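You operate a simulated robot arm through the tools that you are given. There is no shell and no other tool. Be economical: measure what you need, move in short steps, check, and stop when the job is done.

The job below is to be done with a simulated two-armed robot. You get a single attempt, and the scene is never put back.

Task
Pick up the can labelled "soluble" from the top of the low table with one hand, pass it to the other hand and put it on the table top. Put the blue shim on the top of the low table away on the third shelf from the bottom of the stud rack. Take the bent offcut from the middle of the framing bench and leave it on the steel plate there. Open the stand drawer, put the edge pad on the middle of the framing bench away in the inside of the stand drawer, then shut the drawer. Fetch the felt tin and set it on the table top. Any order will do. Set down upright: can, bent offcut.

It is judged by the outcome, as a careful person would: the job done as asked, and still so three seconds after it is handed in. It fails if anything else is knocked over, pushed out of place, dropped, spilled or broken.

Robot
Two 7-joint arms with two-finger parallel grippers on one trunk, on a base that drives. Base frame: it is fixed to the floor where the robot stands at the start and does not move with it; the origin is under the middle of the robot, x ahead of it, y to its left, z up; the surface under the hand at the start is at about z = 700. Units: mm, rad, N and s.
The left shoulder is at the start at [30, 119, 935], the right one opposite. With the tool pointing down near the work surface each hand reaches from about 240 to 680 mm from the robot's upright axis, wherever it stands, measured 20 degrees to its own side. Places, roughly: bent offcut (10x5x6 cm) [-1000, 500, 900]; blue oil can, red oil can [750, -250, 750]; blue shim [500, -500, 750]; edge pad (8x8x6 cm) [-1000, 700, 900]; felt tin (8x8x2 cm) [-1200, 700, 900]; inside of the stand drawer [1300, 8800, 800]; stand drawer [1300, 8800, 800]; steel plate (10x10x1 cm) [-1100, 1000, 900]; table top [-1100, 3100, 1000]; third shelf of the stud rack [600, -1400, 1000]. Payload 3.43 kg a hand.
The TCP of each hand is the grasp point between the finger pads, 30 mm short of the fingertips. In the tool frame z runs along the fingers and y along their closing line. Largest opening 94 mm; finger width 28, thickness 10; the body of the gripper, 50 by 96 mm, starts 55 mm behind the TCP.
Orientation is told as [roll, pitch, yaw] about the base's x, y, z axes, in that order, counted from this pose: with the fingers straight down and closing along the base's y, the tool's x points along the base's -x, its y along +y and its z along -z.

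Tools
- The arms move only by the tool drive_tool. It takes "left_commands", "right_commands" or both (then of equal length, played together; a hand with none holds still); each is a list of rows, each a list of 7 numbers: the turn, a rotation vector about the base's x, y, z in rad, then the shift along the base's x, y, z in mm, then the opening, from 0 (shut) to 1 (fully open). In form: [[rx, ry, rz, tx, ty, tz, jaw], ...]. A call has 1 to 12 rows; each row is the pose to reach, as a shift and turn from the pose commanded when the call began. A row lasts 0.2 s, in which the tool goes at most 50 mm and 0.15 rad; a call with a longer step from one row to the next is refused whole, and so is a gripper value outside its range. Where a pose cannot be reached the arm comes as near as it can. A force on the tool above 40 N (or 10 N above the force at the start of the call, whichever is more), or a blocked arm, ends the call early, and 0.2 s more pass. Each finger travels about 72 mm/s and halts on what it meets, pressing with about 35 N; the grip force reading is that of the motor and also rises with nothing between the fingers. The clock runs only during rows and for 0.2 s after the last one: add rows that repeat a pose to give the fingers time. It gives the time, the measured TCP pose, the force on the tool (base axes), the opening and the grip force at its end, in the units of the frame above (readings bear some noise), with the torque about the TCP (base axes, N m) and any sound that the robot's microphone picked up, and new pictures: "views" is both (left out), scene, wrist or none (wrist: the cameras of the hands that moved).
- Cameras (640 x 400 px; columns grow to the right, rows downward): "scene" is now at [34.4, -39.9, 1644.8]; the picture's right is [-0.55, -0.83, 0.00], its down [-0.70, 0.47, -0.54] and it looks along [0.45, -0.30, -0.84] (base axes); focal length 275 px, centre (320, 200). "left" rides on the left gripper at [76, -14, -102] in its tool frame; the picture's right is [0.18, 0.98, 0.00], its down [-0.75, 0.14, -0.64] and it looks along [-0.63, 0.12, 0.77] (tool axes); focal length 243 px, centre (320, 200). "right" rides on the right gripper at [76, 14, -102] in its tool frame; the picture's right is [-0.18, 0.98, 0.00], its down [-0.75, -0.14, -0.64] and it looks along [-0.63, -0.12, 0.77] (tool axes); focal length 243 px, centre (320, 200). There is no depth. A picture from a camera that has moved, and an enlarged one, comes with that camera's place and axes in the base frame and with its lens. The place of the scene camera against the robot may be out by one fixed shift of up to 18 mm in any direction.
- move_column(by): slides the trunk up (or, below 0, down) by that many mm; the arms and the scene camera ride with it, the base frame stays. It gives what a move gives, with no picture.
- base_move(legs): drives the robot by 1 to 6 legs, each [ahead, turn to the left] in mm and rad, along the robot's own axes; the way and the turn of a leg run together, so that a leg with both is an arc; at most 1500 mm and 3.142 rad a leg. The arms and the cameras ride along, it lands a little off, and it stops where it bumps. It gives what a move gives, and a new picture of the scene camera.
- turn_head(pan, tilt): turns the head with the scene camera to pan (to the left, within 2.496 rad either way) and tilt (down, from -0.506 to 1.204), counted from straight ahead of the robot. It gives what a move gives, and a new picture of the scene camera.
- zoom(camera, box): a new picture of the part [left, top, right, bottom] of that camera's present view, enlarged. It takes no simulated time.
- close_job(): hands the job in; it is judged then, once.

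Work in short steps. Places have to be worked out from the pictures, the camera data and where the tool is seen: move nearer, look again, correct. Check each grasp and each placing, and mend what went wrong. You have 196 turns and 260 pictures in all, those below and enlarged ones among them. Open the grippers and draw the arms clear of the work before you hand the job in, unless the task says otherwise; then end with one line.

The tools are called after "Request:" by a JSON object that holds its "api" and its "payload". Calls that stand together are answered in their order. drive_tool: Moves the arms, as the interface text tells. Its arguments: {"type":"object","properties":{"left_commands":{"type":"array","items":{"type":"array","items":{"type":"number"}}},"right_commands":{"type":"array","items":{"type":"array","items":{"type":"number"}}},"views":{"type":"string","enum":["both","scene","wrist","none"]}},"required":[]} The other tools are called the same way: move_column (by) slides the trunk up or down; base_move (legs) drives the base; turn_head (pan, tilt) turns the head that bears the scene camera; zoom (camera, box) takes an enlarged picture of a part of a camera's view; close_job () hands the job in.

At the start:

```text
clock: 0.0
left_position: [427.8, -41.7, 939.6]
left_ee_rot: [-0.001, 0.0, 0.0]
left_ft_force: [0.2, 0.8, 0.4]
left_torque: [0.02, 0.01, -0.01]
left_opening: 93.9
left_finger_force: 0.1
right_position: [339.2, -393.0, 965.3]
right_ee_rot: [0.001, -0.001, -0.001]
right_ft_force: [0.0, 0.1, -0.2]
right_torque: [-0.01, 0.02, -0.01]
right_opening: 94.2
right_finger_force: 0.0
trunk travel left (down, up): [-200.0, 210.0]
robot x, y, heading: [-1.1, -4.6, 0.0]
head pan, tilt: [-0.588, 1.002]
```

scene: 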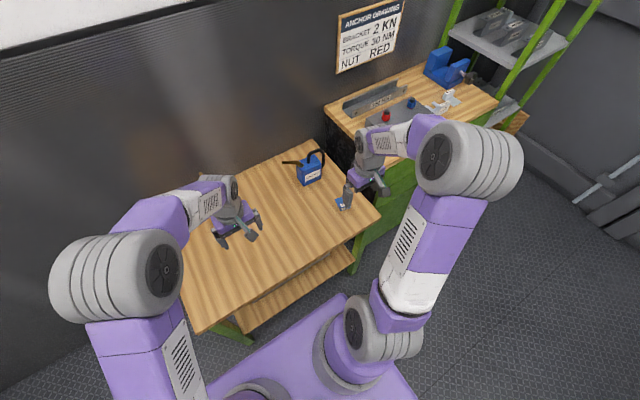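
right: 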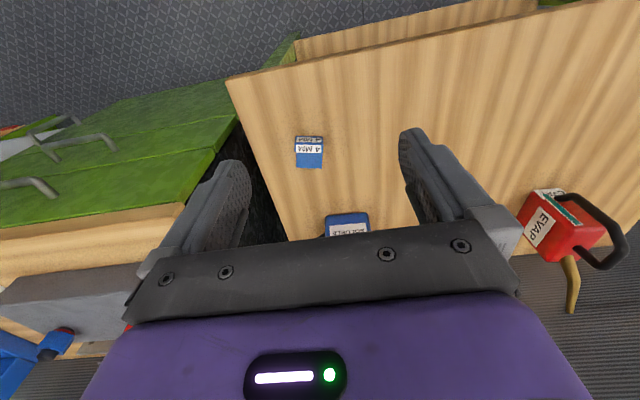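
left: 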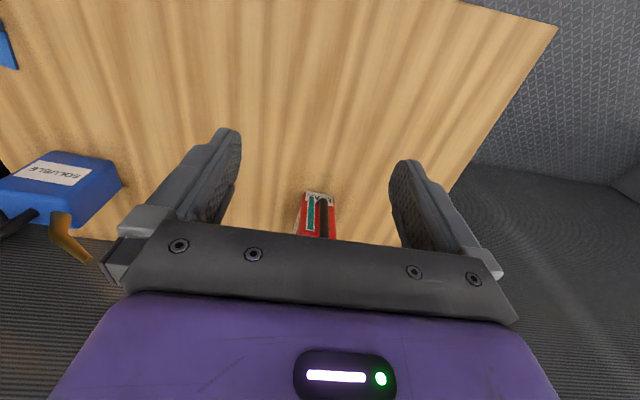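

The wrist views show the blue SOLUBLE can, the red EVAP can and a blue shim on the low table. I'll enlarge the views to locate them.

Request:
{"api": "zoom", "payload": {"camera": "scene", "box": [220, 120, 420, 245]}}

Request:
{"api": "zoom", "payload": {"camera": "right", "box": [220, 100, 420, 225]}}

Request:
{"api": "zoom", "payload": {"camera": "scene", "box": [320, 0, 640, 200]}}

```text
3.20 times, centred on (320, 182) of scene
camera zoom: at [34.4, -39.9, 1644.8], right [-0.55, -0.83, 0.0], down [-0.7, 0.47, -0.54], along [0.45, -0.3, -0.84], focal length 879 px, centre (320, 256)
```

zoom: 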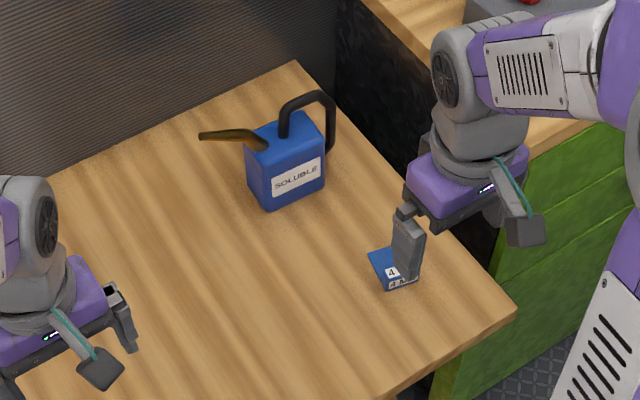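

```text
3.20 times, centred on (320, 162) of right
camera zoom: at [262.7, -377.7, 1066.5], right [0.18, 0.98, 0.0], down [0.75, -0.14, 0.64], along [0.63, -0.12, -0.77], focal length 776 px, centre (320, 320)
```

zoom: 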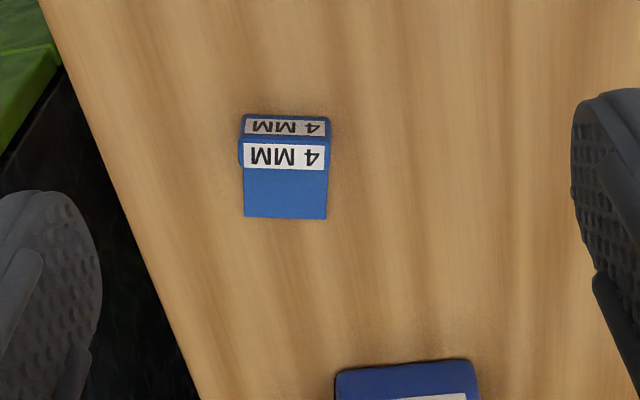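

```text
2.00 times, centred on (480, 100) of scene
camera zoom: at [34.4, -39.9, 1644.8], right [-0.55, -0.83, 0.0], down [-0.7, 0.47, -0.54], along [0.45, -0.3, -0.84], focal length 549 px, centre (0, 400)
```

zoom: 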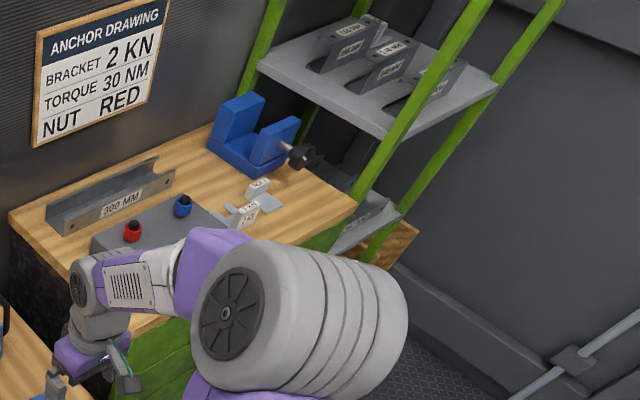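

The shim is roughly 40 mm square and 30 mm tall at about (448,-430), yawed about -0.18. I'll look closer at the can from two cameras.

Request:
{"api": "zoom", "payload": {"camera": "scene", "box": [270, 135, 350, 195]}}

Request:
{"api": "zoom", "payload": {"camera": "left", "box": [0, 120, 160, 280]}}

```text
6.67 times, centred on (310, 165) of scene
camera zoom: at [34.4, -39.9, 1644.8], right [-0.55, -0.83, 0.0], down [-0.7, 0.47, -0.54], along [0.45, -0.3, -0.84], focal length 1832 px, centre (387, 433)
```

zoom: 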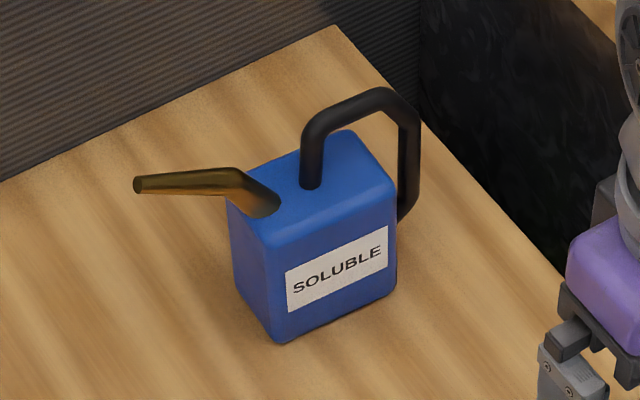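

```text
2.50 times, centred on (80, 200) of left
camera zoom: at [350.2, -57.2, 1042.1], right [-0.18, 0.98, 0.0], down [0.75, 0.14, 0.64], along [0.63, 0.12, -0.77], focal length 606 px, centre (920, 200)
```

zoom: 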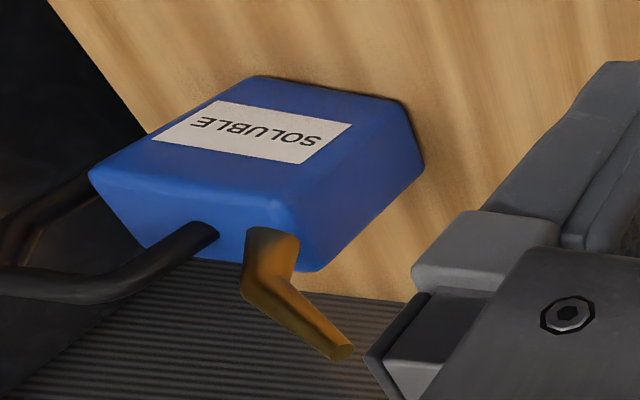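

The can body is about 80 (y) x 54 (x) x 95 mm, centred near (635,-391), so it is out of reach from here. I'll back off, shift the robot to about y=-250 and come up again facing the table.

Request:
{"api": "base_move", "payload": {"legs": [[-200, 0], [0, -0.911], [310, 0], [0, 0.911]]}}

Request:
{"api": "turn_head", "payload": {"pan": 0, "tilt": 1.0}}

```text
clock: 8.0
left_position: [414.7, -290.2, 939.6]
left_ee_rot: [0.0, 0.001, -0.004]
left_ft_force: [-0.4, 0.4, 0.0]
left_torque: [0.02, -0.01, -0.03]
left_opening: 94.1
left_finger_force: 0.0
right_position: [324.1, -640.3, 965.3]
right_ee_rot: [0.0, -0.001, -0.005]
right_ft_force: [0.2, 0.2, -0.2]
right_torque: [-0.02, 0.01, 0.04]
right_opening: 94.3
right_finger_force: 0.1
trunk travel left (down, up): [-200.0, 210.0]
robot x, y, heading: [-12.4, -247.5, -0.008]
head pan, tilt: [-0.588, 1.002]
camera scene: at [21.9, -286.4, 1644.8], right [-0.56, -0.83, 0.0], down [-0.7, 0.47, -0.54], along [0.45, -0.3, -0.84], focal length 275 px, centre (320, 200)
```

scene: 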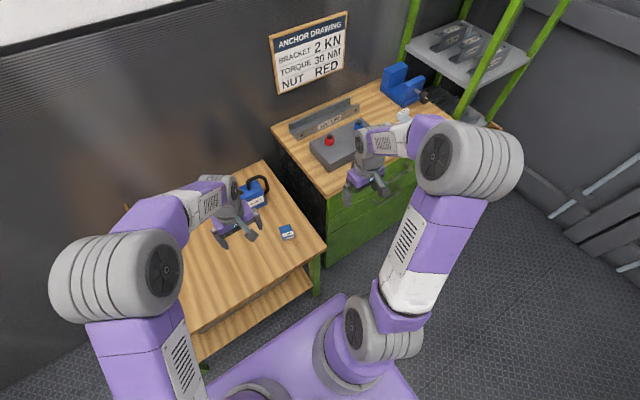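

```text
clock: 9.0
left_position: [414.7, -290.0, 940.6]
left_ee_rot: [0.001, 0.0, -0.006]
left_ft_force: [0.1, 0.4, 0.0]
left_torque: [-0.03, 0.0, 0.0]
left_opening: 94.1
left_finger_force: 0.1
right_position: [324.7, -640.7, 966.1]
right_ee_rot: [0.0, -0.001, -0.005]
right_ft_force: [-0.2, 0.4, -0.2]
right_torque: [0.01, 0.01, -0.03]
right_opening: 94.0
right_finger_force: 0.1
trunk travel left (down, up): [-200.0, 210.0]
robot x, y, heading: [-11.2, -246.4, -0.004]
head pan, tilt: [0.0, 1.0]
camera scene: at [33.7, -248.2, 1645.0], right [-0.01, -1.0, 0.0], down [-0.84, 0.01, -0.54], along [0.54, 0.0, -0.84], focal length 275 px, centre (320, 200)
```

scene: 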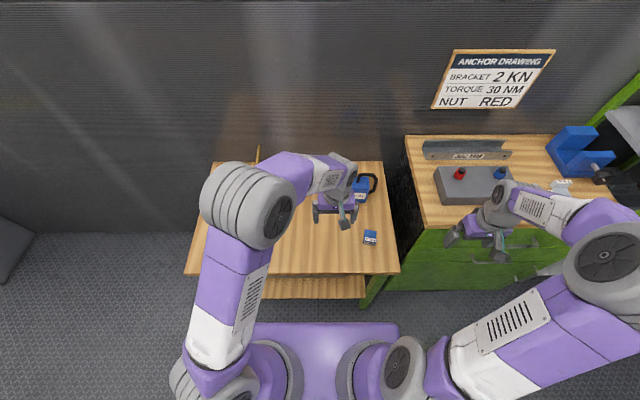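

The base front has some clearance from the table, so I'll drive 50 mm nearer. Then I'll clear the left arm to the side while raising the right hand and turning it toward the can.

Request:
{"api": "base_move", "payload": {"legs": [[50, 0]]}}

Request:
{"api": "drive_tool", "payload": {"left_commands": [[0, 0, 0, -10, 25, 0, 1], [0, 0, 0, -20, 50, 0, 1], [0, 0, 0, -30, 75, 0, 1], [0, 0, 0, -40, 100, 0, 1], [0, 0, 0, -50, 125, 0, 1], [0, 0, 0, -60, 150, 0, 1], [0, 0, 0, -70, 175, 0, 1], [0, 0, 0, -75, 200, 0, 1], [0, 0, 0, -80, 220, 0, 1], [0, 0, 0, -80, 240, 0, 1], [0, 0, 0, -80, 250, 0, 1], [0, 0, 0, -80, 250, 0, 1]], "right_commands": [[0, 0, 0.14, 10, 20, 0, 1], [0, 0, 0.28, 20, 45, 0, 1], [0, 0, 0.42, 30, 70, 0, 1], [0, 0, 0.56, 45, 95, 0, 1], [0, 0, 0.7, 60, 115, 0, 1], [0, 0, 0.84, 75, 135, 0, 1], [0, 0, 0.98, 90, 155, 0, 1], [0, 0, 1.12, 105, 175, 0, 1], [0, 0, 1.26, 120, 195, 0, 1], [0, 0, 1.38, 135, 215, 0, 1], [0, 0, 1.48, 150, 235, 0, 1], [0, 0, 1.48, 160, 245, 0, 1]]}}

```text
clock: 9.9
left_position: [465.2, -291.3, 939.5]
left_ee_rot: [0.001, 0.003, -0.007]
left_ft_force: [0.5, 0.1, -0.3]
left_torque: [0.01, 0.02, -0.01]
left_opening: 94.1
left_finger_force: 0.2
right_position: [375.8, -640.8, 965.1]
right_ee_rot: [0.0, 0.002, -0.005]
right_ft_force: [0.3, -0.7, -0.8]
right_torque: [0.02, 0.03, 0.0]
right_opening: 94.1
right_finger_force: 0.1
trunk travel left (down, up): [-200.0, 210.0]
robot x, y, heading: [41.1, -250.9, -0.005]
head pan, tilt: [0.0, 1.0]
camera scene: at [85.5, -248.5, 1644.9], right [-0.01, -1.0, 0.0], down [-0.84, 0.0, -0.54], along [0.54, 0.0, -0.84], focal length 275 px, centre (320, 200)
```

scene: 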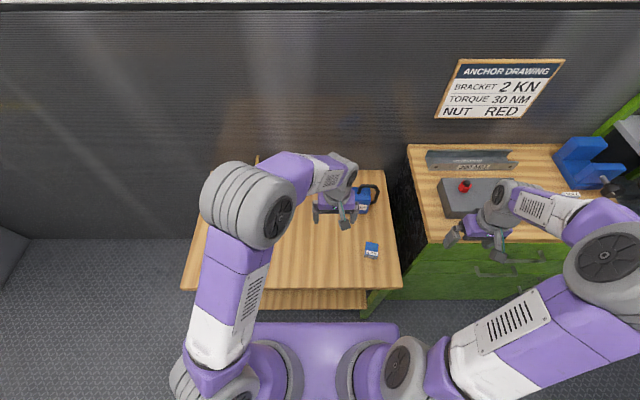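

```text
clock: 12.5
left_position: [385.3, -39.5, 938.4]
left_ee_rot: [0.001, 0.001, -0.005]
left_ft_force: [0.9, -0.3, 0.1]
left_torque: [-0.01, -0.03, 0.02]
left_opening: 94.1
left_finger_force: 0.1
right_position: [534.9, -396.9, 965.2]
right_ee_rot: [0.002, 0.001, 1.475]
right_ft_force: [-0.5, 0.0, 0.4]
right_torque: [-0.03, 0.04, -0.02]
right_opening: 94.2
right_finger_force: 0.0
trunk travel left (down, up): [-200.0, 210.0]
robot x, y, heading: [36.8, -245.7, -0.007]
head pan, tilt: [0.0, 1.0]
camera scene: at [83.7, -248.4, 1645.0], right [-0.01, -1.0, 0.0], down [-0.84, 0.0, -0.54], along [0.54, 0.0, -0.84], focal length 275 px, centre (320, 200)
camera right: at [513.0, -469.9, 1066.2], right [-0.96, 0.28, 0.0], down [0.21, 0.74, 0.64], along [0.18, 0.62, -0.77], focal length 243 px, centre (320, 200)
camera left: at [307.5, -55.4, 1041.5], right [-0.18, 0.98, 0.0], down [0.75, 0.14, 0.64], along [0.63, 0.11, -0.77], focal length 243 px, centre (320, 200)
```

scene: 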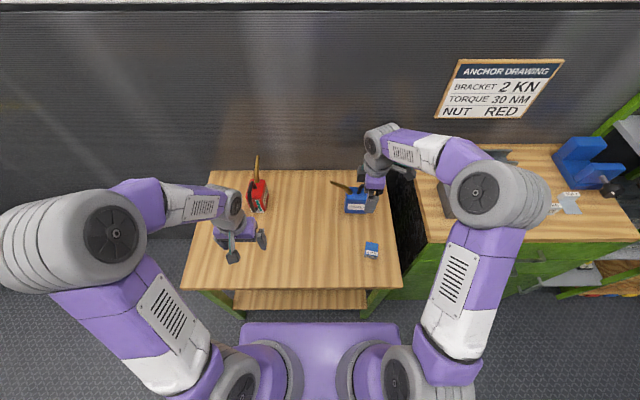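
right: 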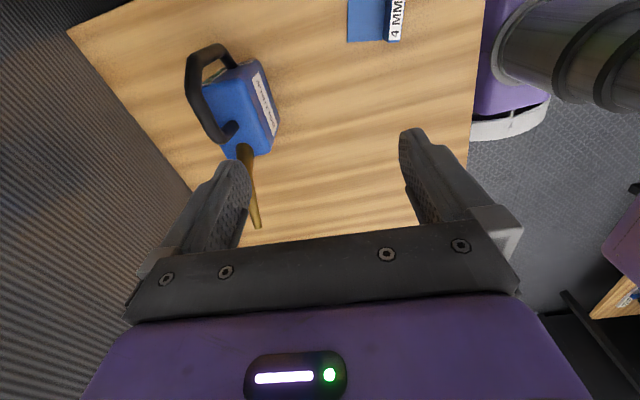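
left: 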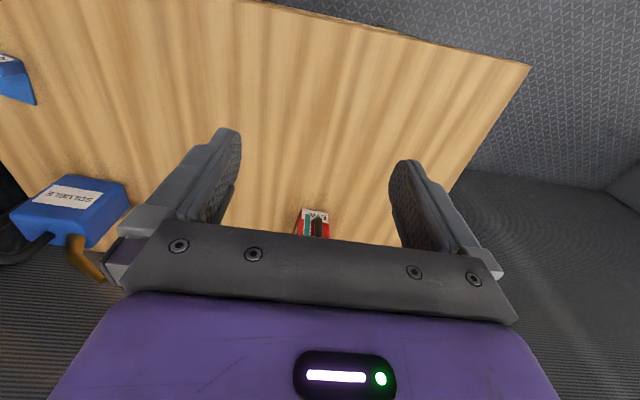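

The right hand has turned and its camera sees the can; I'll enlarge it to measure.

Request:
{"api": "zoom", "payload": {"camera": "right", "box": [160, 20, 320, 180]}}

Request:
{"api": "zoom", "payload": {"camera": "scene", "box": [325, 165, 405, 225]}}

```text
2.50 times, centred on (240, 100) of right
camera zoom: at [513.0, -469.9, 1066.2], right [-0.96, 0.28, 0.0], down [0.21, 0.74, 0.64], along [0.18, 0.62, -0.77], focal length 606 px, centre (520, 450)
```

zoom: 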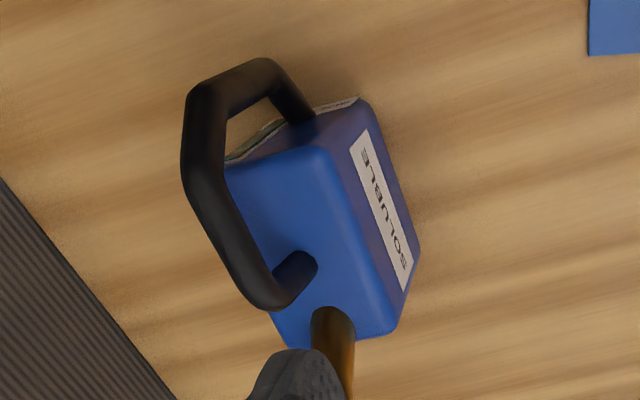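

```text
6.67 times, centred on (365, 195) of scene
camera zoom: at [83.7, -248.4, 1645.0], right [-0.01, -1.0, 0.0], down [-0.84, 0.0, -0.54], along [0.54, 0.0, -0.84], focal length 1832 px, centre (20, 233)
```

zoom: 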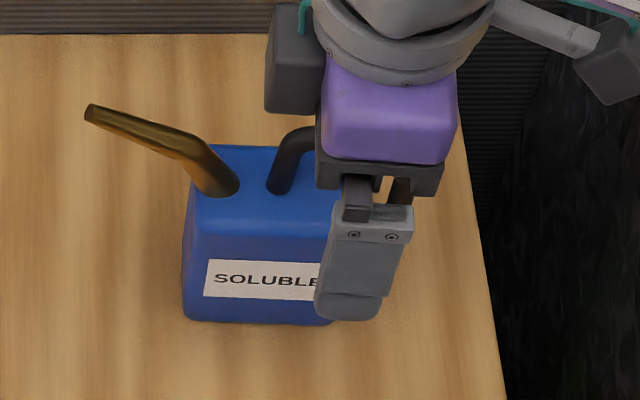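

The can centre is at about (639,-389), top near z=795, with a yaw that matches the present tool. I'll go above it and partly down, straddling the handle, then check.

Request:
{"api": "drive_tool", "payload": {"right_commands": [[0, 0, 0, 35, 3, 0, 1], [0, 0, 0, 70, 6, 0, 1], [0, 0, 0, 104, 8, 0, 1], [0, 0, 0, 104, 8, -30, 1], [0, 0, 0, 104, 8, -60, 1], [0, 0, 0, 104, 8, -80, 1], [0, 0, 0, 104, 8, -80, 1]]}}

Request:
{"api": "zoom", "payload": {"camera": "scene", "box": [325, 145, 425, 225]}}

```text
clock: 14.1
left_position: [384.7, -40.8, 939.0]
left_ee_rot: [-0.001, -0.001, -0.005]
left_ft_force: [0.3, -0.2, 0.0]
left_torque: [0.01, 0.0, -0.04]
left_opening: 94.0
left_finger_force: 0.1
right_position: [638.7, -389.0, 884.2]
right_ee_rot: [0.0, 0.0, 1.474]
right_ft_force: [0.1, 0.2, 0.6]
right_torque: [0.01, 0.02, -0.02]
right_opening: 94.2
right_finger_force: 0.1
trunk travel left (down, up): [-200.0, 210.0]
robot x, y, heading: [39.1, -246.7, -0.007]
head pan, tilt: [0.0, 1.0]
camera scene: at [83.4, -248.4, 1645.0], right [-0.01, -1.0, 0.0], down [-0.84, 0.0, -0.54], along [0.54, 0.0, -0.84], focal length 275 px, centre (320, 200)
camera right: at [616.4, -462.5, 985.7], right [-0.96, 0.28, 0.0], down [0.21, 0.74, 0.64], along [0.18, 0.62, -0.77], focal length 243 px, centre (320, 200)
```

scene: 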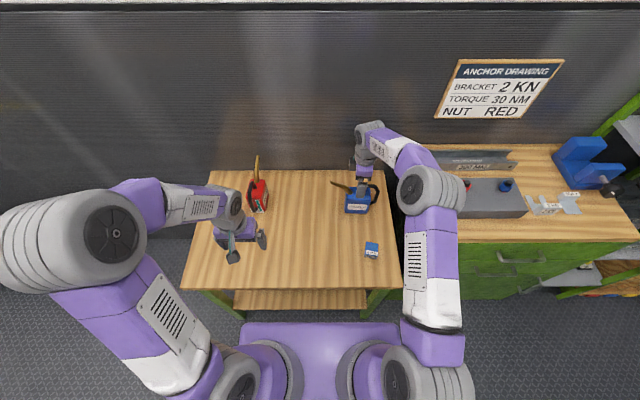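
right: 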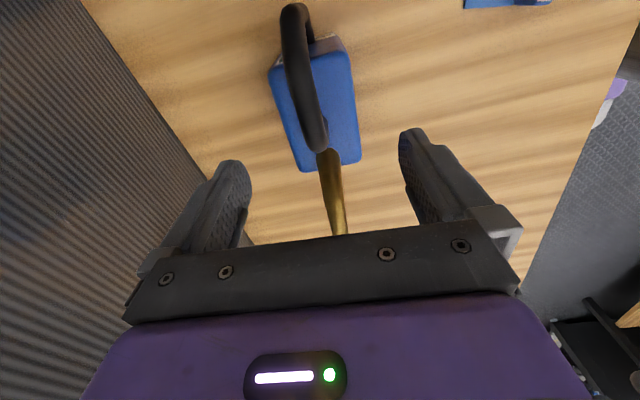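

```text
5.00 times, centred on (375, 185) of scene
camera zoom: at [83.4, -248.4, 1645.0], right [-0.01, -1.0, 0.0], down [-0.84, 0.0, -0.54], along [0.54, 0.0, -0.84], focal length 1374 px, centre (45, 275)
```

zoom: 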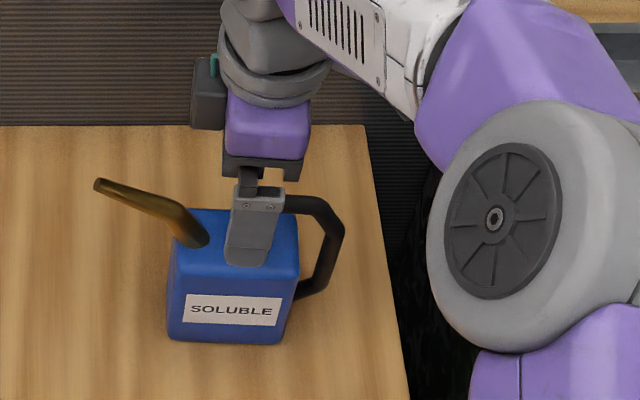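

Well centred over the can. I'll lower to about z=800 and close.

Request:
{"api": "drive_tool", "payload": {"right_commands": [[0, 0, 0, -1, 0, -30, 1], [0, 0, 0, -1, 0, -60, 1], [0, 0, 0, -1, 0, -75, 1], [0, 0, 0, -1, 0, -83, 1], [0, 0, 0, -1, 0, -83, 1]]}}

Request:
{"api": "zoom", "payload": {"camera": "scene", "box": [325, 145, 425, 225]}}

```text
clock: 15.3
left_position: [385.6, -40.9, 939.4]
left_ee_rot: [-0.002, 0.0, -0.005]
left_ft_force: [-0.1, 0.6, 0.1]
left_torque: [-0.03, 0.06, -0.02]
left_opening: 93.8
left_finger_force: 0.0
right_position: [637.6, -387.9, 801.4]
right_ee_rot: [-0.002, 0.001, 1.476]
right_ft_force: [0.2, -0.2, 3.9]
right_torque: [-0.09, 0.02, 0.0]
right_opening: 94.0
right_finger_force: 0.1
trunk travel left (down, up): [-200.0, 210.0]
robot x, y, heading: [38.8, -246.0, -0.009]
head pan, tilt: [0.0, 1.0]
camera scene: at [83.1, -248.3, 1645.0], right [-0.01, -1.0, 0.0], down [-0.84, 0.0, -0.54], along [0.54, 0.0, -0.84], focal length 275 px, centre (320, 200)
camera right: at [615.9, -462.0, 903.2], right [-0.96, 0.28, 0.0], down [0.21, 0.74, 0.64], along [0.18, 0.62, -0.77], focal length 243 px, centre (320, 200)
```

scene: 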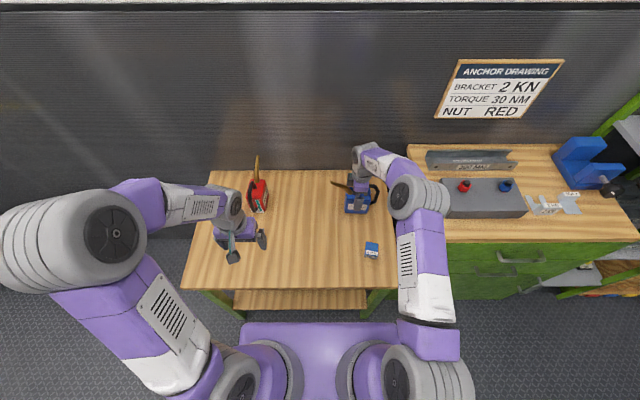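
right: 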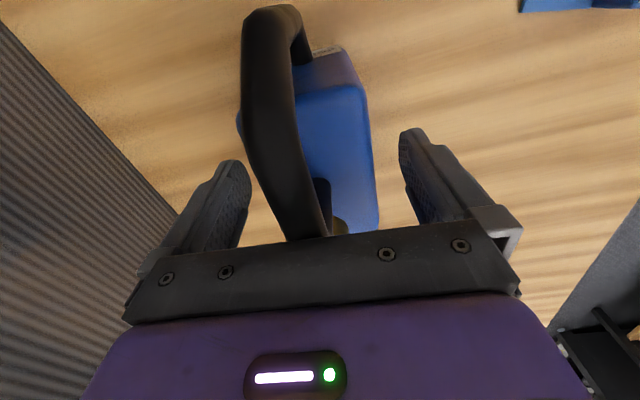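

```text
5.00 times, centred on (375, 185) of scene
camera zoom: at [83.1, -248.3, 1645.0], right [-0.01, -1.0, 0.0], down [-0.84, 0.0, -0.54], along [0.54, 0.0, -0.84], focal length 1374 px, centre (45, 275)
```

zoom: 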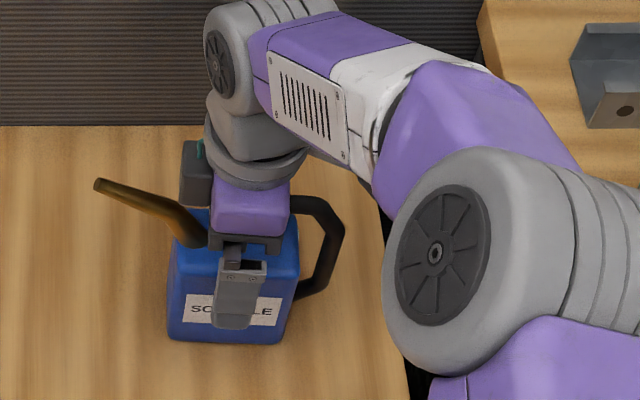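

A light contact (about 4 N) suggests the palm is just touching the handle. I'll raise 3 mm and close.

Request:
{"api": "drive_tool", "payload": {"right_commands": [[0, 0, 0, 0, 0, 3, 1], [0, 0, 0, 0, 0, 3, 0.7], [0, 0, 0, 0, 0, 3, 0.5], [0, 0, 0, 0, 0, 3, 0.4], [0, 0, 0, 0, 0, 3, 0.4], [0, 0, 0, 0, 0, 3, 0.4]], "views": "wrist"}}

```text
clock: 16.7
left_position: [385.5, -41.3, 939.5]
left_ee_rot: [0.001, 0.001, -0.005]
left_ft_force: [1.3, -0.1, 0.3]
left_torque: [0.02, -0.01, -0.01]
left_opening: 94.0
left_finger_force: 0.1
right_position: [636.8, -389.8, 803.9]
right_ee_rot: [0.0, 0.0, 1.474]
right_ft_force: [1.2, -0.2, 0.5]
right_torque: [-0.01, 0.09, 0.06]
right_opening: 64.9
right_finger_force: 34.9
trunk travel left (down, up): [-200.0, 210.0]
robot x, y, heading: [38.8, -248.2, -0.007]
head pan, tilt: [0.0, 1.0]
camera right: at [615.7, -462.3, 905.9], right [-0.96, 0.28, 0.0], down [0.21, 0.74, 0.64], along [0.18, 0.62, -0.77], focal length 243 px, centre (320, 200)
```

right: 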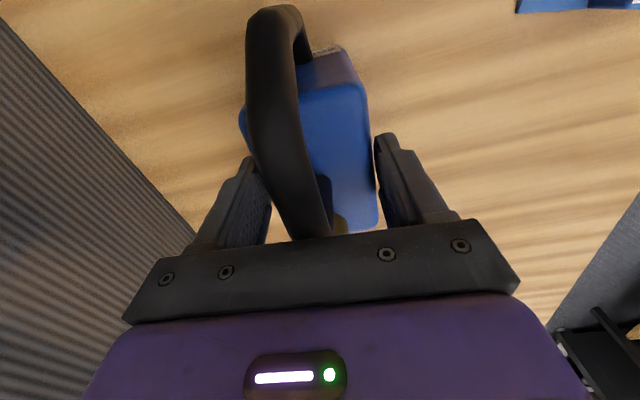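

Gripped at 65 mm wide with 35 N. I'll lift a little and check.

Request:
{"api": "drive_tool", "payload": {"right_commands": [[0, 0, 0, 0, 0, 10, 0.4], [0, 0, 0, 0, 0, 30, 0.4], [0, 0, 0, 0, 0, 60, 0.4], [0, 0, 0, -20, 10, 90, 0.4], [0, 0, 0, -50, 30, 120, 0.4], [0, 0, 0, -80, 50, 140, 0.4], [0, 0, 0, -110, 70, 150, 0.4], [0, 0, 0, -140, 90, 150, 0.4], [0, 0, 0, -170, 110, 150, 0.4], [0, 0, 0, -200, 120, 150, 0.4]], "views": "both"}}

```text
clock: 18.9
left_position: [385.4, -41.2, 937.7]
left_ee_rot: [-0.001, 0.0, -0.005]
left_ft_force: [-0.2, 0.3, 0.3]
left_torque: [0.0, 0.0, 0.0]
left_opening: 93.9
left_finger_force: 0.0
right_position: [437.6, -267.1, 955.0]
right_ee_rot: [0.0, -0.001, 1.475]
right_ft_force: [-0.7, 0.0, -4.8]
right_torque: [-0.01, 0.0, 0.01]
right_opening: 64.5
right_finger_force: 35.1
trunk travel left (down, up): [-200.0, 210.0]
robot x, y, heading: [33.6, -246.9, -0.002]
head pan, tilt: [0.0, 1.0]
camera scene: at [83.1, -248.3, 1645.0], right [-0.01, -1.0, 0.0], down [-0.84, 0.0, -0.54], along [0.54, 0.0, -0.84], focal length 275 px, centre (320, 200)
camera right: at [415.5, -341.0, 1056.4], right [-0.96, 0.28, 0.0], down [0.21, 0.74, 0.64], along [0.18, 0.62, -0.77], focal length 243 px, centre (320, 200)
```

scene: 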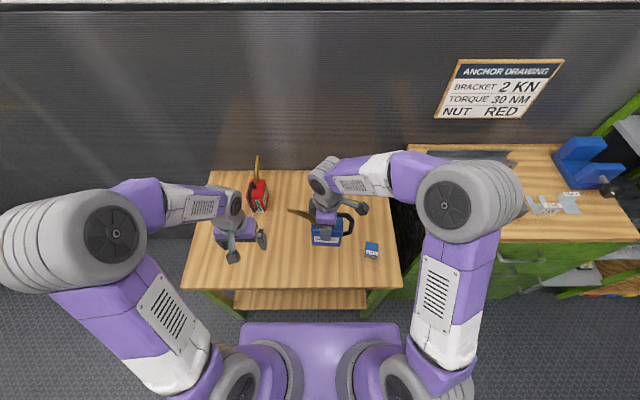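
right: 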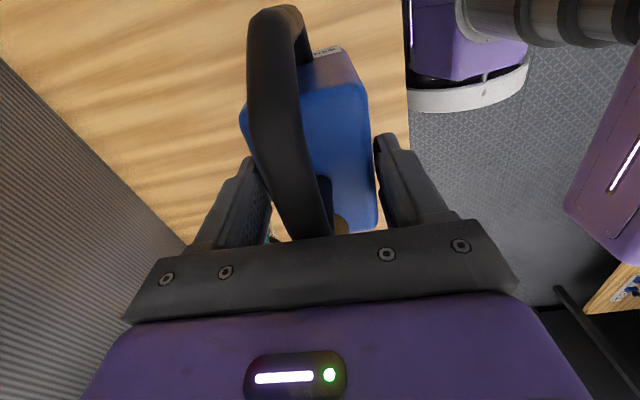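

The can is held firmly (about 5 N) with no torque. For the hand-over I'll yaw the left hand by 90° first, then tilt it horizontal pointing at the spout side of the can's lower body.

Request:
{"api": "drive_tool", "payload": {"left_commands": [[0, 0, 0.14, 5, 10, 0, 1], [0, 0, 0.28, 10, 20, 0, 1], [0, 0, 0.42, 15, 30, 0, 1], [0, 0, 0.56, 20, 40, 0, 1], [0, 0, 0.7, 25, 50, 0, 1], [0, 0, 0.84, 30, 60, 0, 1], [0, 0, 0.98, 35, 60, 0, 1], [0, 0, 1.12, 40, 60, 0, 1], [0, 0, 1.26, 45, 60, 0, 1], [0, 0, 1.38, 50, 60, 0, 1], [0, 0, 1.48, 55, 60, 0, 1], [0, 0, 1.48, 55, 60, 0, 1]], "views": "scene"}}

Request:
{"api": "drive_tool", "payload": {"left_commands": [[-0.14, 0.013, 0, 0, 0, 0, 1], [-0.28, 0.027, 0, 0, 0, 0, 1], [-0.42, 0.04, 0, 0, 0, 0, 1], [-0.56, 0.053, 0, 0, 0, 0, 1], [-0.7, 0.067, 0, 0, 0, 0, 1], [-0.84, 0.08, 0, 0, 0, 0, 1], [-0.98, 0.093, 0, 0, 0, 0, 1], [-1.12, 0.107, 0, 0, 0, 0, 1], [-1.26, 0.12, 0, 0, 0, 0, 1], [-1.4, 0.133, 0, 0, 0, 0, 1], [-1.52, 0.145, 0, 0, 0, 0, 1], [-1.564, 0.149, 0, 0, 0, 0, 1]]}}

```text
clock: 21.5
left_position: [439.9, 19.6, 939.6]
left_ee_rot: [-0.001, 0.0, 1.477]
left_ft_force: [-0.2, -0.3, 0.2]
left_torque: [-0.04, 0.01, 0.03]
left_opening: 94.0
left_finger_force: 0.0
right_position: [438.2, -267.7, 954.7]
right_ee_rot: [-0.001, 0.002, 1.475]
right_ft_force: [-0.8, -0.3, -5.9]
right_torque: [0.01, 0.0, -0.02]
right_opening: 64.7
right_finger_force: 35.0
trunk travel left (down, up): [-200.0, 210.0]
robot x, y, heading: [37.5, -242.9, -0.008]
head pan, tilt: [0.0, 1.0]
camera scene: at [83.8, -248.4, 1645.0], right [-0.01, -1.0, 0.0], down [-0.84, 0.0, -0.54], along [0.54, 0.0, -0.84], focal length 275 px, centre (320, 200)
```

scene: 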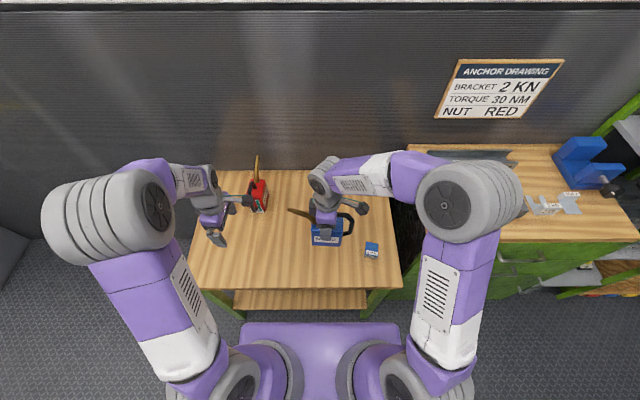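

```text
clock: 24.1
left_position: [440.5, 18.2, 940.1]
left_ee_rot: [-2.453, 1.569, -0.975]
left_ft_force: [-0.6, 0.4, 0.2]
left_torque: [0.0, 0.01, 0.01]
left_opening: 93.9
left_finger_force: 0.0
right_position: [438.9, -268.0, 954.6]
right_ee_rot: [-0.001, 0.0, 1.475]
right_ft_force: [0.0, -0.3, -4.8]
right_torque: [-0.02, -0.03, 0.03]
right_opening: 64.3
right_finger_force: 34.5
trunk travel left (down, up): [-200.0, 210.0]
robot x, y, heading: [38.4, -247.3, -0.003]
head pan, tilt: [0.0, 1.0]
camera scene: at [83.9, -248.4, 1645.0], right [-0.01, -1.0, 0.0], down [-0.84, 0.0, -0.54], along [0.54, 0.0, -0.84], focal length 275 px, centre (320, 200)
camera left: at [462.7, 118.6, 1015.8], right [-0.98, 0.09, 0.18], down [-0.08, 0.65, -0.75], along [-0.19, -0.75, -0.63], focal length 243 px, centre (320, 200)
```

scene: 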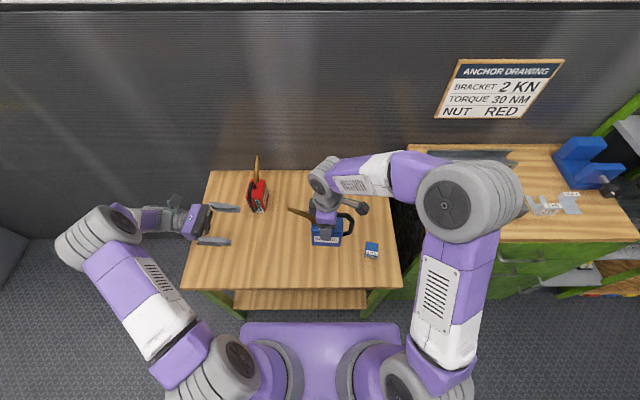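
left: 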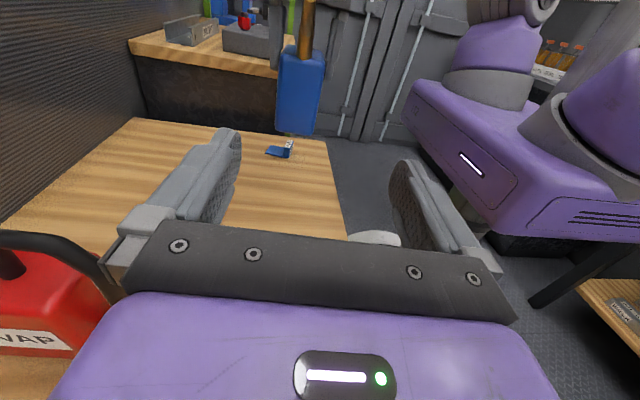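

The horizontal pose is reached. I'll lower it and move in toward the can's lower half, stopping short to check alignment.

Request:
{"api": "drive_tool", "payload": {"left_commands": [[0, 0, 0, 0, 0, -26, 1], [0, 0, 0, 0, -10, -52, 1], [0, 0, 0, 0, -45, -52, 1], [0, 0, 0, 0, -85, -52, 1], [0, 0, 0, 0, -125, -52, 1], [0, 0, 0, 0, -160, -52, 1], [0, 0, 0, 0, -180, -52, 1], [0, 0, 0, 0, -180, -52, 1]]}}

Request:
{"api": "zoom", "payload": {"camera": "scene", "box": [200, 160, 400, 285]}}

```text
clock: 25.9
left_position: [439.6, -162.0, 886.2]
left_ee_rot: [-2.247, 1.571, -0.772]
left_ft_force: [0.4, 0.2, 0.2]
left_torque: [-0.01, 0.0, 0.01]
left_opening: 93.8
left_finger_force: 0.1
right_position: [437.7, -267.9, 955.1]
right_ee_rot: [-0.001, -0.001, 1.475]
right_ft_force: [0.8, -0.4, -5.7]
right_torque: [-0.01, 0.01, 0.02]
right_opening: 64.5
right_finger_force: 34.9
trunk travel left (down, up): [-200.0, 210.0]
robot x, y, heading: [38.2, -251.2, -0.005]
head pan, tilt: [0.0, 1.0]
camera scene: at [83.9, -248.3, 1645.0], right [-0.01, -1.0, 0.0], down [-0.84, 0.0, -0.54], along [0.54, 0.0, -0.84], focal length 275 px, centre (320, 200)
camera left: at [462.4, -61.8, 963.1], right [-0.98, 0.09, 0.18], down [-0.08, 0.65, -0.75], along [-0.19, -0.75, -0.63], focal length 243 px, centre (320, 200)
```

scene: 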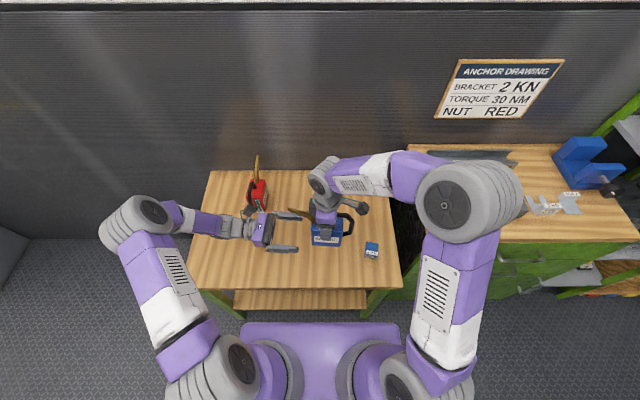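
left: 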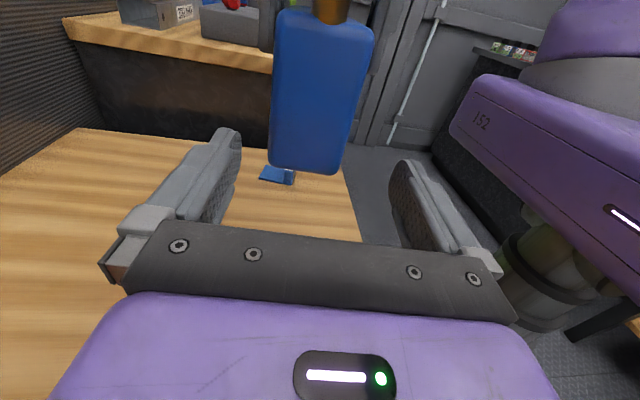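

```text
3.20 times, centred on (300, 222) of scene
camera zoom: at [83.9, -248.3, 1645.0], right [-0.01, -1.0, 0.0], down [-0.84, 0.0, -0.54], along [0.54, 0.0, -0.84], focal length 879 px, centre (384, 128)
```

zoom: 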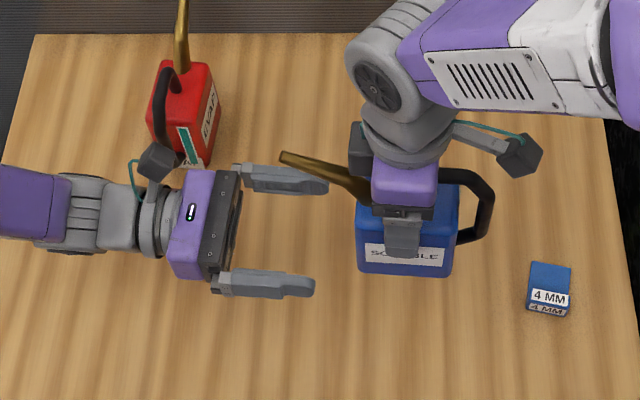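

Alignment is good (can bottom seen at z≈854, x≈439). I'll move in to a TCP 30 mm off the can centre, watching the spout against the camera mount.

Request:
{"api": "drive_tool", "payload": {"left_commands": [[0, 0, 0, 0, -20, 3, 1], [0, 0, 0, -1, -40, 3, 1], [0, 0, 0, -1, -55, 3, 1], [0, 0, 0, -1, -55, 3, 1]]}}

Request:
{"api": "zoom", "payload": {"camera": "scene", "box": [240, 170, 370, 260]}}

```text
clock: 26.9
left_position: [440.3, -215.9, 891.0]
left_ee_rot: [-1.868, 1.572, -0.39]
left_ft_force: [-0.4, 0.3, -0.2]
left_torque: [0.04, 0.0, -0.01]
left_opening: 93.8
left_finger_force: 0.1
right_position: [438.2, -268.3, 954.3]
right_ee_rot: [-0.001, 0.001, 1.475]
right_ft_force: [-0.9, 0.0, -5.9]
right_torque: [-0.01, -0.02, -0.05]
right_opening: 64.4
right_finger_force: 34.9
trunk travel left (down, up): [-200.0, 210.0]
robot x, y, heading: [41.4, -245.6, -0.006]
head pan, tilt: [0.0, 1.0]
camera scene: at [83.9, -248.3, 1645.0], right [-0.01, -1.0, 0.0], down [-0.84, 0.0, -0.54], along [0.54, 0.0, -0.84], focal length 275 px, centre (320, 200)
camera left: at [461.8, -116.1, 966.8], right [-0.98, 0.09, 0.18], down [-0.08, 0.65, -0.75], along [-0.19, -0.75, -0.63], focal length 243 px, centre (320, 200)
```

scene: 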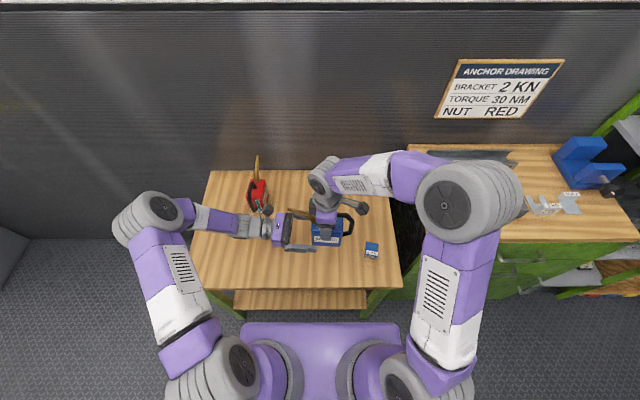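
left: 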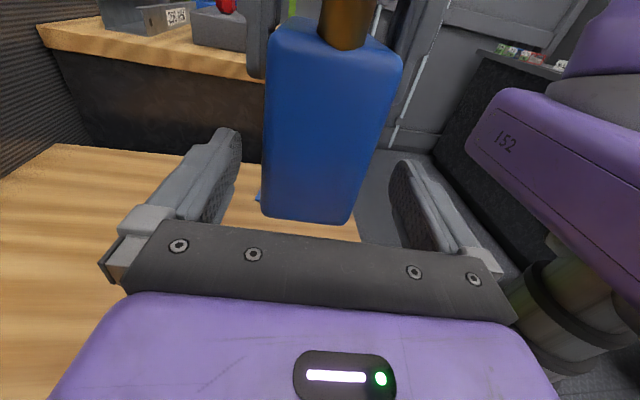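

```text
4.44 times, centred on (305, 215) of scene
camera zoom: at [83.9, -248.3, 1645.0], right [-0.01, -1.0, 0.0], down [-0.84, 0.0, -0.54], along [0.54, 0.0, -0.84], focal length 1221 px, centre (387, 133)
```

zoom: 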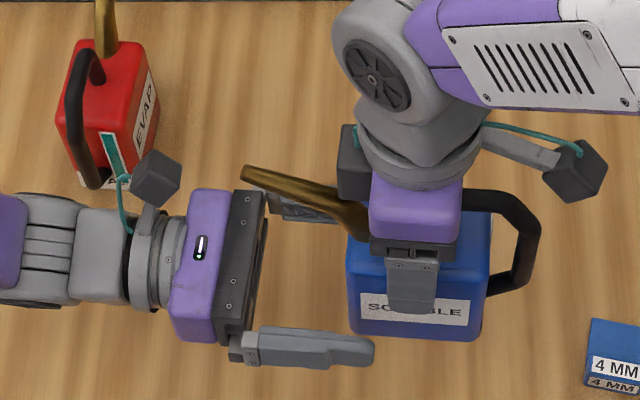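

There's still about 50 mm between the camera mount and the spout. I'll go the last 25 mm and close the left fingers on the body.

Request:
{"api": "drive_tool", "payload": {"left_commands": [[0, 0, 0, -1, -12, 0, 1], [0, 0, 0, -2, -24, 0, 1], [0, 0, 0, -2, -24, 0, 0.85], [0, 0, 0, -2, -24, 0, 0.7], [0, 0, 0, -2, -24, 0, 0.55], [0, 0, 0, -2, -24, 0, 0.4], [0, 0, 0, -2, -24, 0, 0.4], [0, 0, 0, -2, -24, 0, 0.4]]}}

Request:
{"api": "zoom", "payload": {"camera": "scene", "box": [240, 170, 370, 260]}}

```text
clock: 28.7
left_position: [437.8, -240.0, 889.8]
left_ee_rot: [0.152, 1.568, 1.633]
left_ft_force: [24.3, -6.5, -1.6]
left_torque: [0.47, 0.94, 0.03]
left_opening: 64.3
left_finger_force: 35.1
right_position: [435.8, -267.7, 954.3]
right_ee_rot: [0.004, 0.001, 1.476]
right_ft_force: [-24.4, 7.4, 1.4]
right_torque: [0.2, 0.66, 0.62]
right_opening: 64.3
right_finger_force: 35.0
trunk travel left (down, up): [-200.0, 210.0]
robot x, y, heading: [36.3, -248.2, -0.003]
head pan, tilt: [0.0, 1.0]
camera scene: at [83.9, -248.4, 1645.0], right [-0.01, -1.0, 0.0], down [-0.84, 0.0, -0.54], along [0.54, 0.0, -0.84], focal length 275 px, centre (320, 200)
camera left: at [460.5, -139.7, 966.5], right [-0.98, 0.09, 0.18], down [-0.08, 0.65, -0.75], along [-0.19, -0.75, -0.63], focal length 243 px, centre (320, 200)
```

scene: 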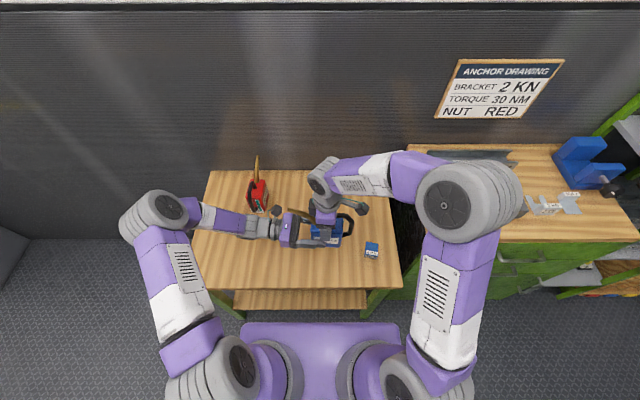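
left: 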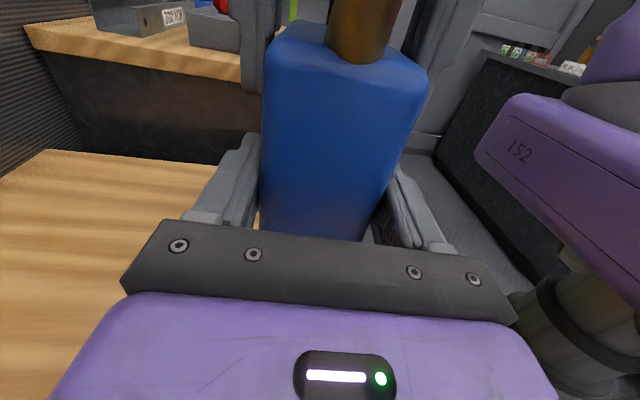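

```text
4.44 times, centred on (305, 215) of scene
camera zoom: at [83.9, -248.4, 1645.0], right [-0.01, -1.0, 0.0], down [-0.84, 0.0, -0.54], along [0.54, 0.0, -0.84], focal length 1221 px, centre (387, 133)
```

zoom: 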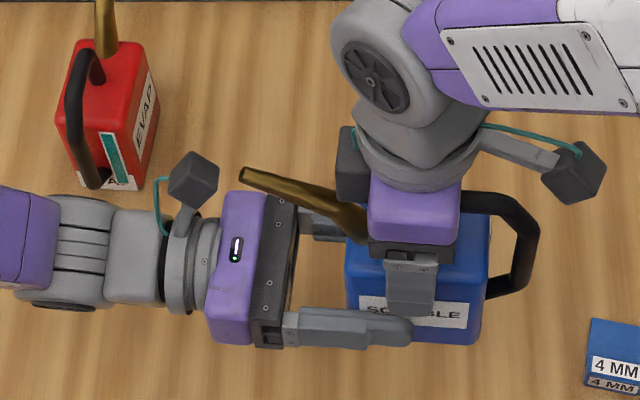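

Both hands grip, with about 24 N of squeeze in x between them. I'll relieve it by shifting the left hand +2 mm.

Request:
{"api": "drive_tool", "payload": {"left_commands": [[0, 0, 0, 1, 0, 0, 0.4], [0, 0, 0, 2, 0.5, 0, 0.4], [0, 0, 0, 2, 0.5, 0, 0.4]], "views": "none"}}

```text
clock: 29.5
left_position: [439.0, -239.5, 889.8]
left_ee_rot: [0.34, 1.57, 1.815]
left_ft_force: [20.1, -10.4, -0.6]
left_torque: [0.91, 0.7, 0.13]
left_opening: 64.7
left_finger_force: 34.9
right_position: [436.4, -265.4, 954.7]
right_ee_rot: [0.001, -0.001, 1.474]
right_ft_force: [-20.5, 11.3, 0.4]
right_torque: [-0.06, 0.56, 0.49]
right_opening: 64.3
right_finger_force: 35.3
trunk travel left (down, up): [-200.0, 210.0]
robot x, y, heading: [36.9, -245.5, -0.008]
head pan, tilt: [0.0, 1.0]
```

Request:
{"api": "drive_tool", "payload": {"left_commands": [[0, 0, 0, 2, -1, 0, 0.4], [0, 0, 0, 4, -2, 0, 0.4], [0, 0, 0, 6, -3, 0, 0.4], [0, 0, 0, 6, -3, 0, 0.4]], "views": "none"}}

```text
clock: 30.5
left_position: [443.7, -243.2, 890.5]
left_ee_rot: [-2.922, 1.566, -1.453]
left_ft_force: [-14.6, 9.2, 2.2]
left_torque: [-0.54, -0.63, -0.17]
left_opening: 64.2
left_finger_force: 35.1
right_position: [440.1, -270.1, 955.4]
right_ee_rot: [-0.004, 0.001, 1.468]
right_ft_force: [14.4, -9.8, -8.2]
right_torque: [-0.16, -0.31, -0.29]
right_opening: 64.3
right_finger_force: 34.9
trunk travel left (down, up): [-200.0, 210.0]
robot x, y, heading: [38.7, -246.5, -0.004]
head pan, tilt: [0.0, 1.0]
```

Overshot slightly, so I'll come back by 40% and then open the right hand.

Request:
{"api": "drive_tool", "payload": {"left_commands": [[0, 0, 0, -1.5, 1, 0, 0.4], [0, 0, 0, -2.5, 1.5, 0, 0.4], [0, 0, 0, -2.5, 1.5, 0, 0.4]], "views": "none"}}

Request:
{"api": "drive_tool", "payload": {"right_commands": [[0, 0, 0, 0, 0, 0, 0.75], [0, 0, 0, 0, 0, 0, 0.9], [0, 0, 0, 0, 0, 0, 1], [0, 0, 0, 0, 0, 0, 1]]}}

```text
clock: 31.3
left_position: [441.3, -240.9, 890.3]
left_ee_rot: [-0.941, 1.571, 0.532]
left_ft_force: [-19.0, 11.4, 0.1]
left_torque: [-0.71, -0.72, -0.3]
left_opening: 64.3
left_finger_force: 35.1
right_position: [438.9, -267.6, 955.3]
right_ee_rot: [-0.003, 0.0, 1.473]
right_ft_force: [19.8, -12.5, -5.1]
right_torque: [-0.06, -0.48, -0.25]
right_opening: 64.4
right_finger_force: 34.4
trunk travel left (down, up): [-200.0, 210.0]
robot x, y, heading: [35.7, -245.7, -0.006]
head pan, tilt: [0.0, 1.0]
```

```text
clock: 32.3
left_position: [442.3, -240.6, 889.5]
left_ee_rot: [-0.779, 1.571, 0.699]
left_ft_force: [0.7, -0.8, 0.4]
left_torque: [0.17, -0.02, 0.03]
left_opening: 64.2
left_finger_force: 34.9
right_position: [436.6, -267.4, 954.4]
right_ee_rot: [-0.001, 0.0, 1.474]
right_ft_force: [-0.1, -0.7, -0.4]
right_torque: [0.03, 0.01, 0.02]
right_opening: 94.1
right_finger_force: 0.1
trunk travel left (down, up): [-200.0, 210.0]
robot x, y, heading: [39.7, -248.5, -0.004]
head pan, tilt: [0.0, 1.0]
camera scene: at [83.9, -248.4, 1645.0], right [-0.01, -1.0, 0.0], down [-0.84, 0.0, -0.54], along [0.54, 0.0, -0.84], focal length 275 px, centre (320, 200)
camera right: at [416.3, -341.2, 1056.1], right [-0.96, 0.28, 0.0], down [0.21, 0.74, 0.64], along [0.18, 0.62, -0.77], focal length 243 px, centre (320, 200)
```

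scene: 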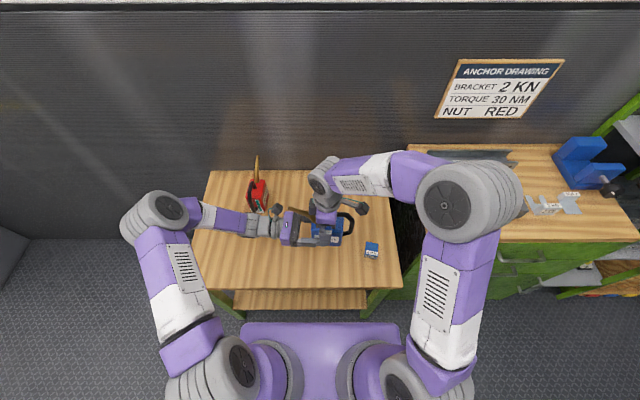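
right: 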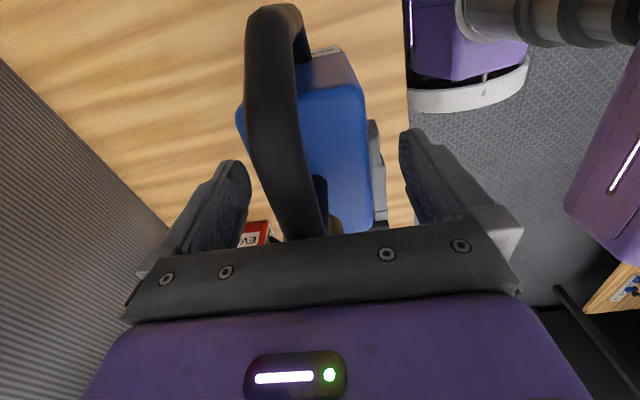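

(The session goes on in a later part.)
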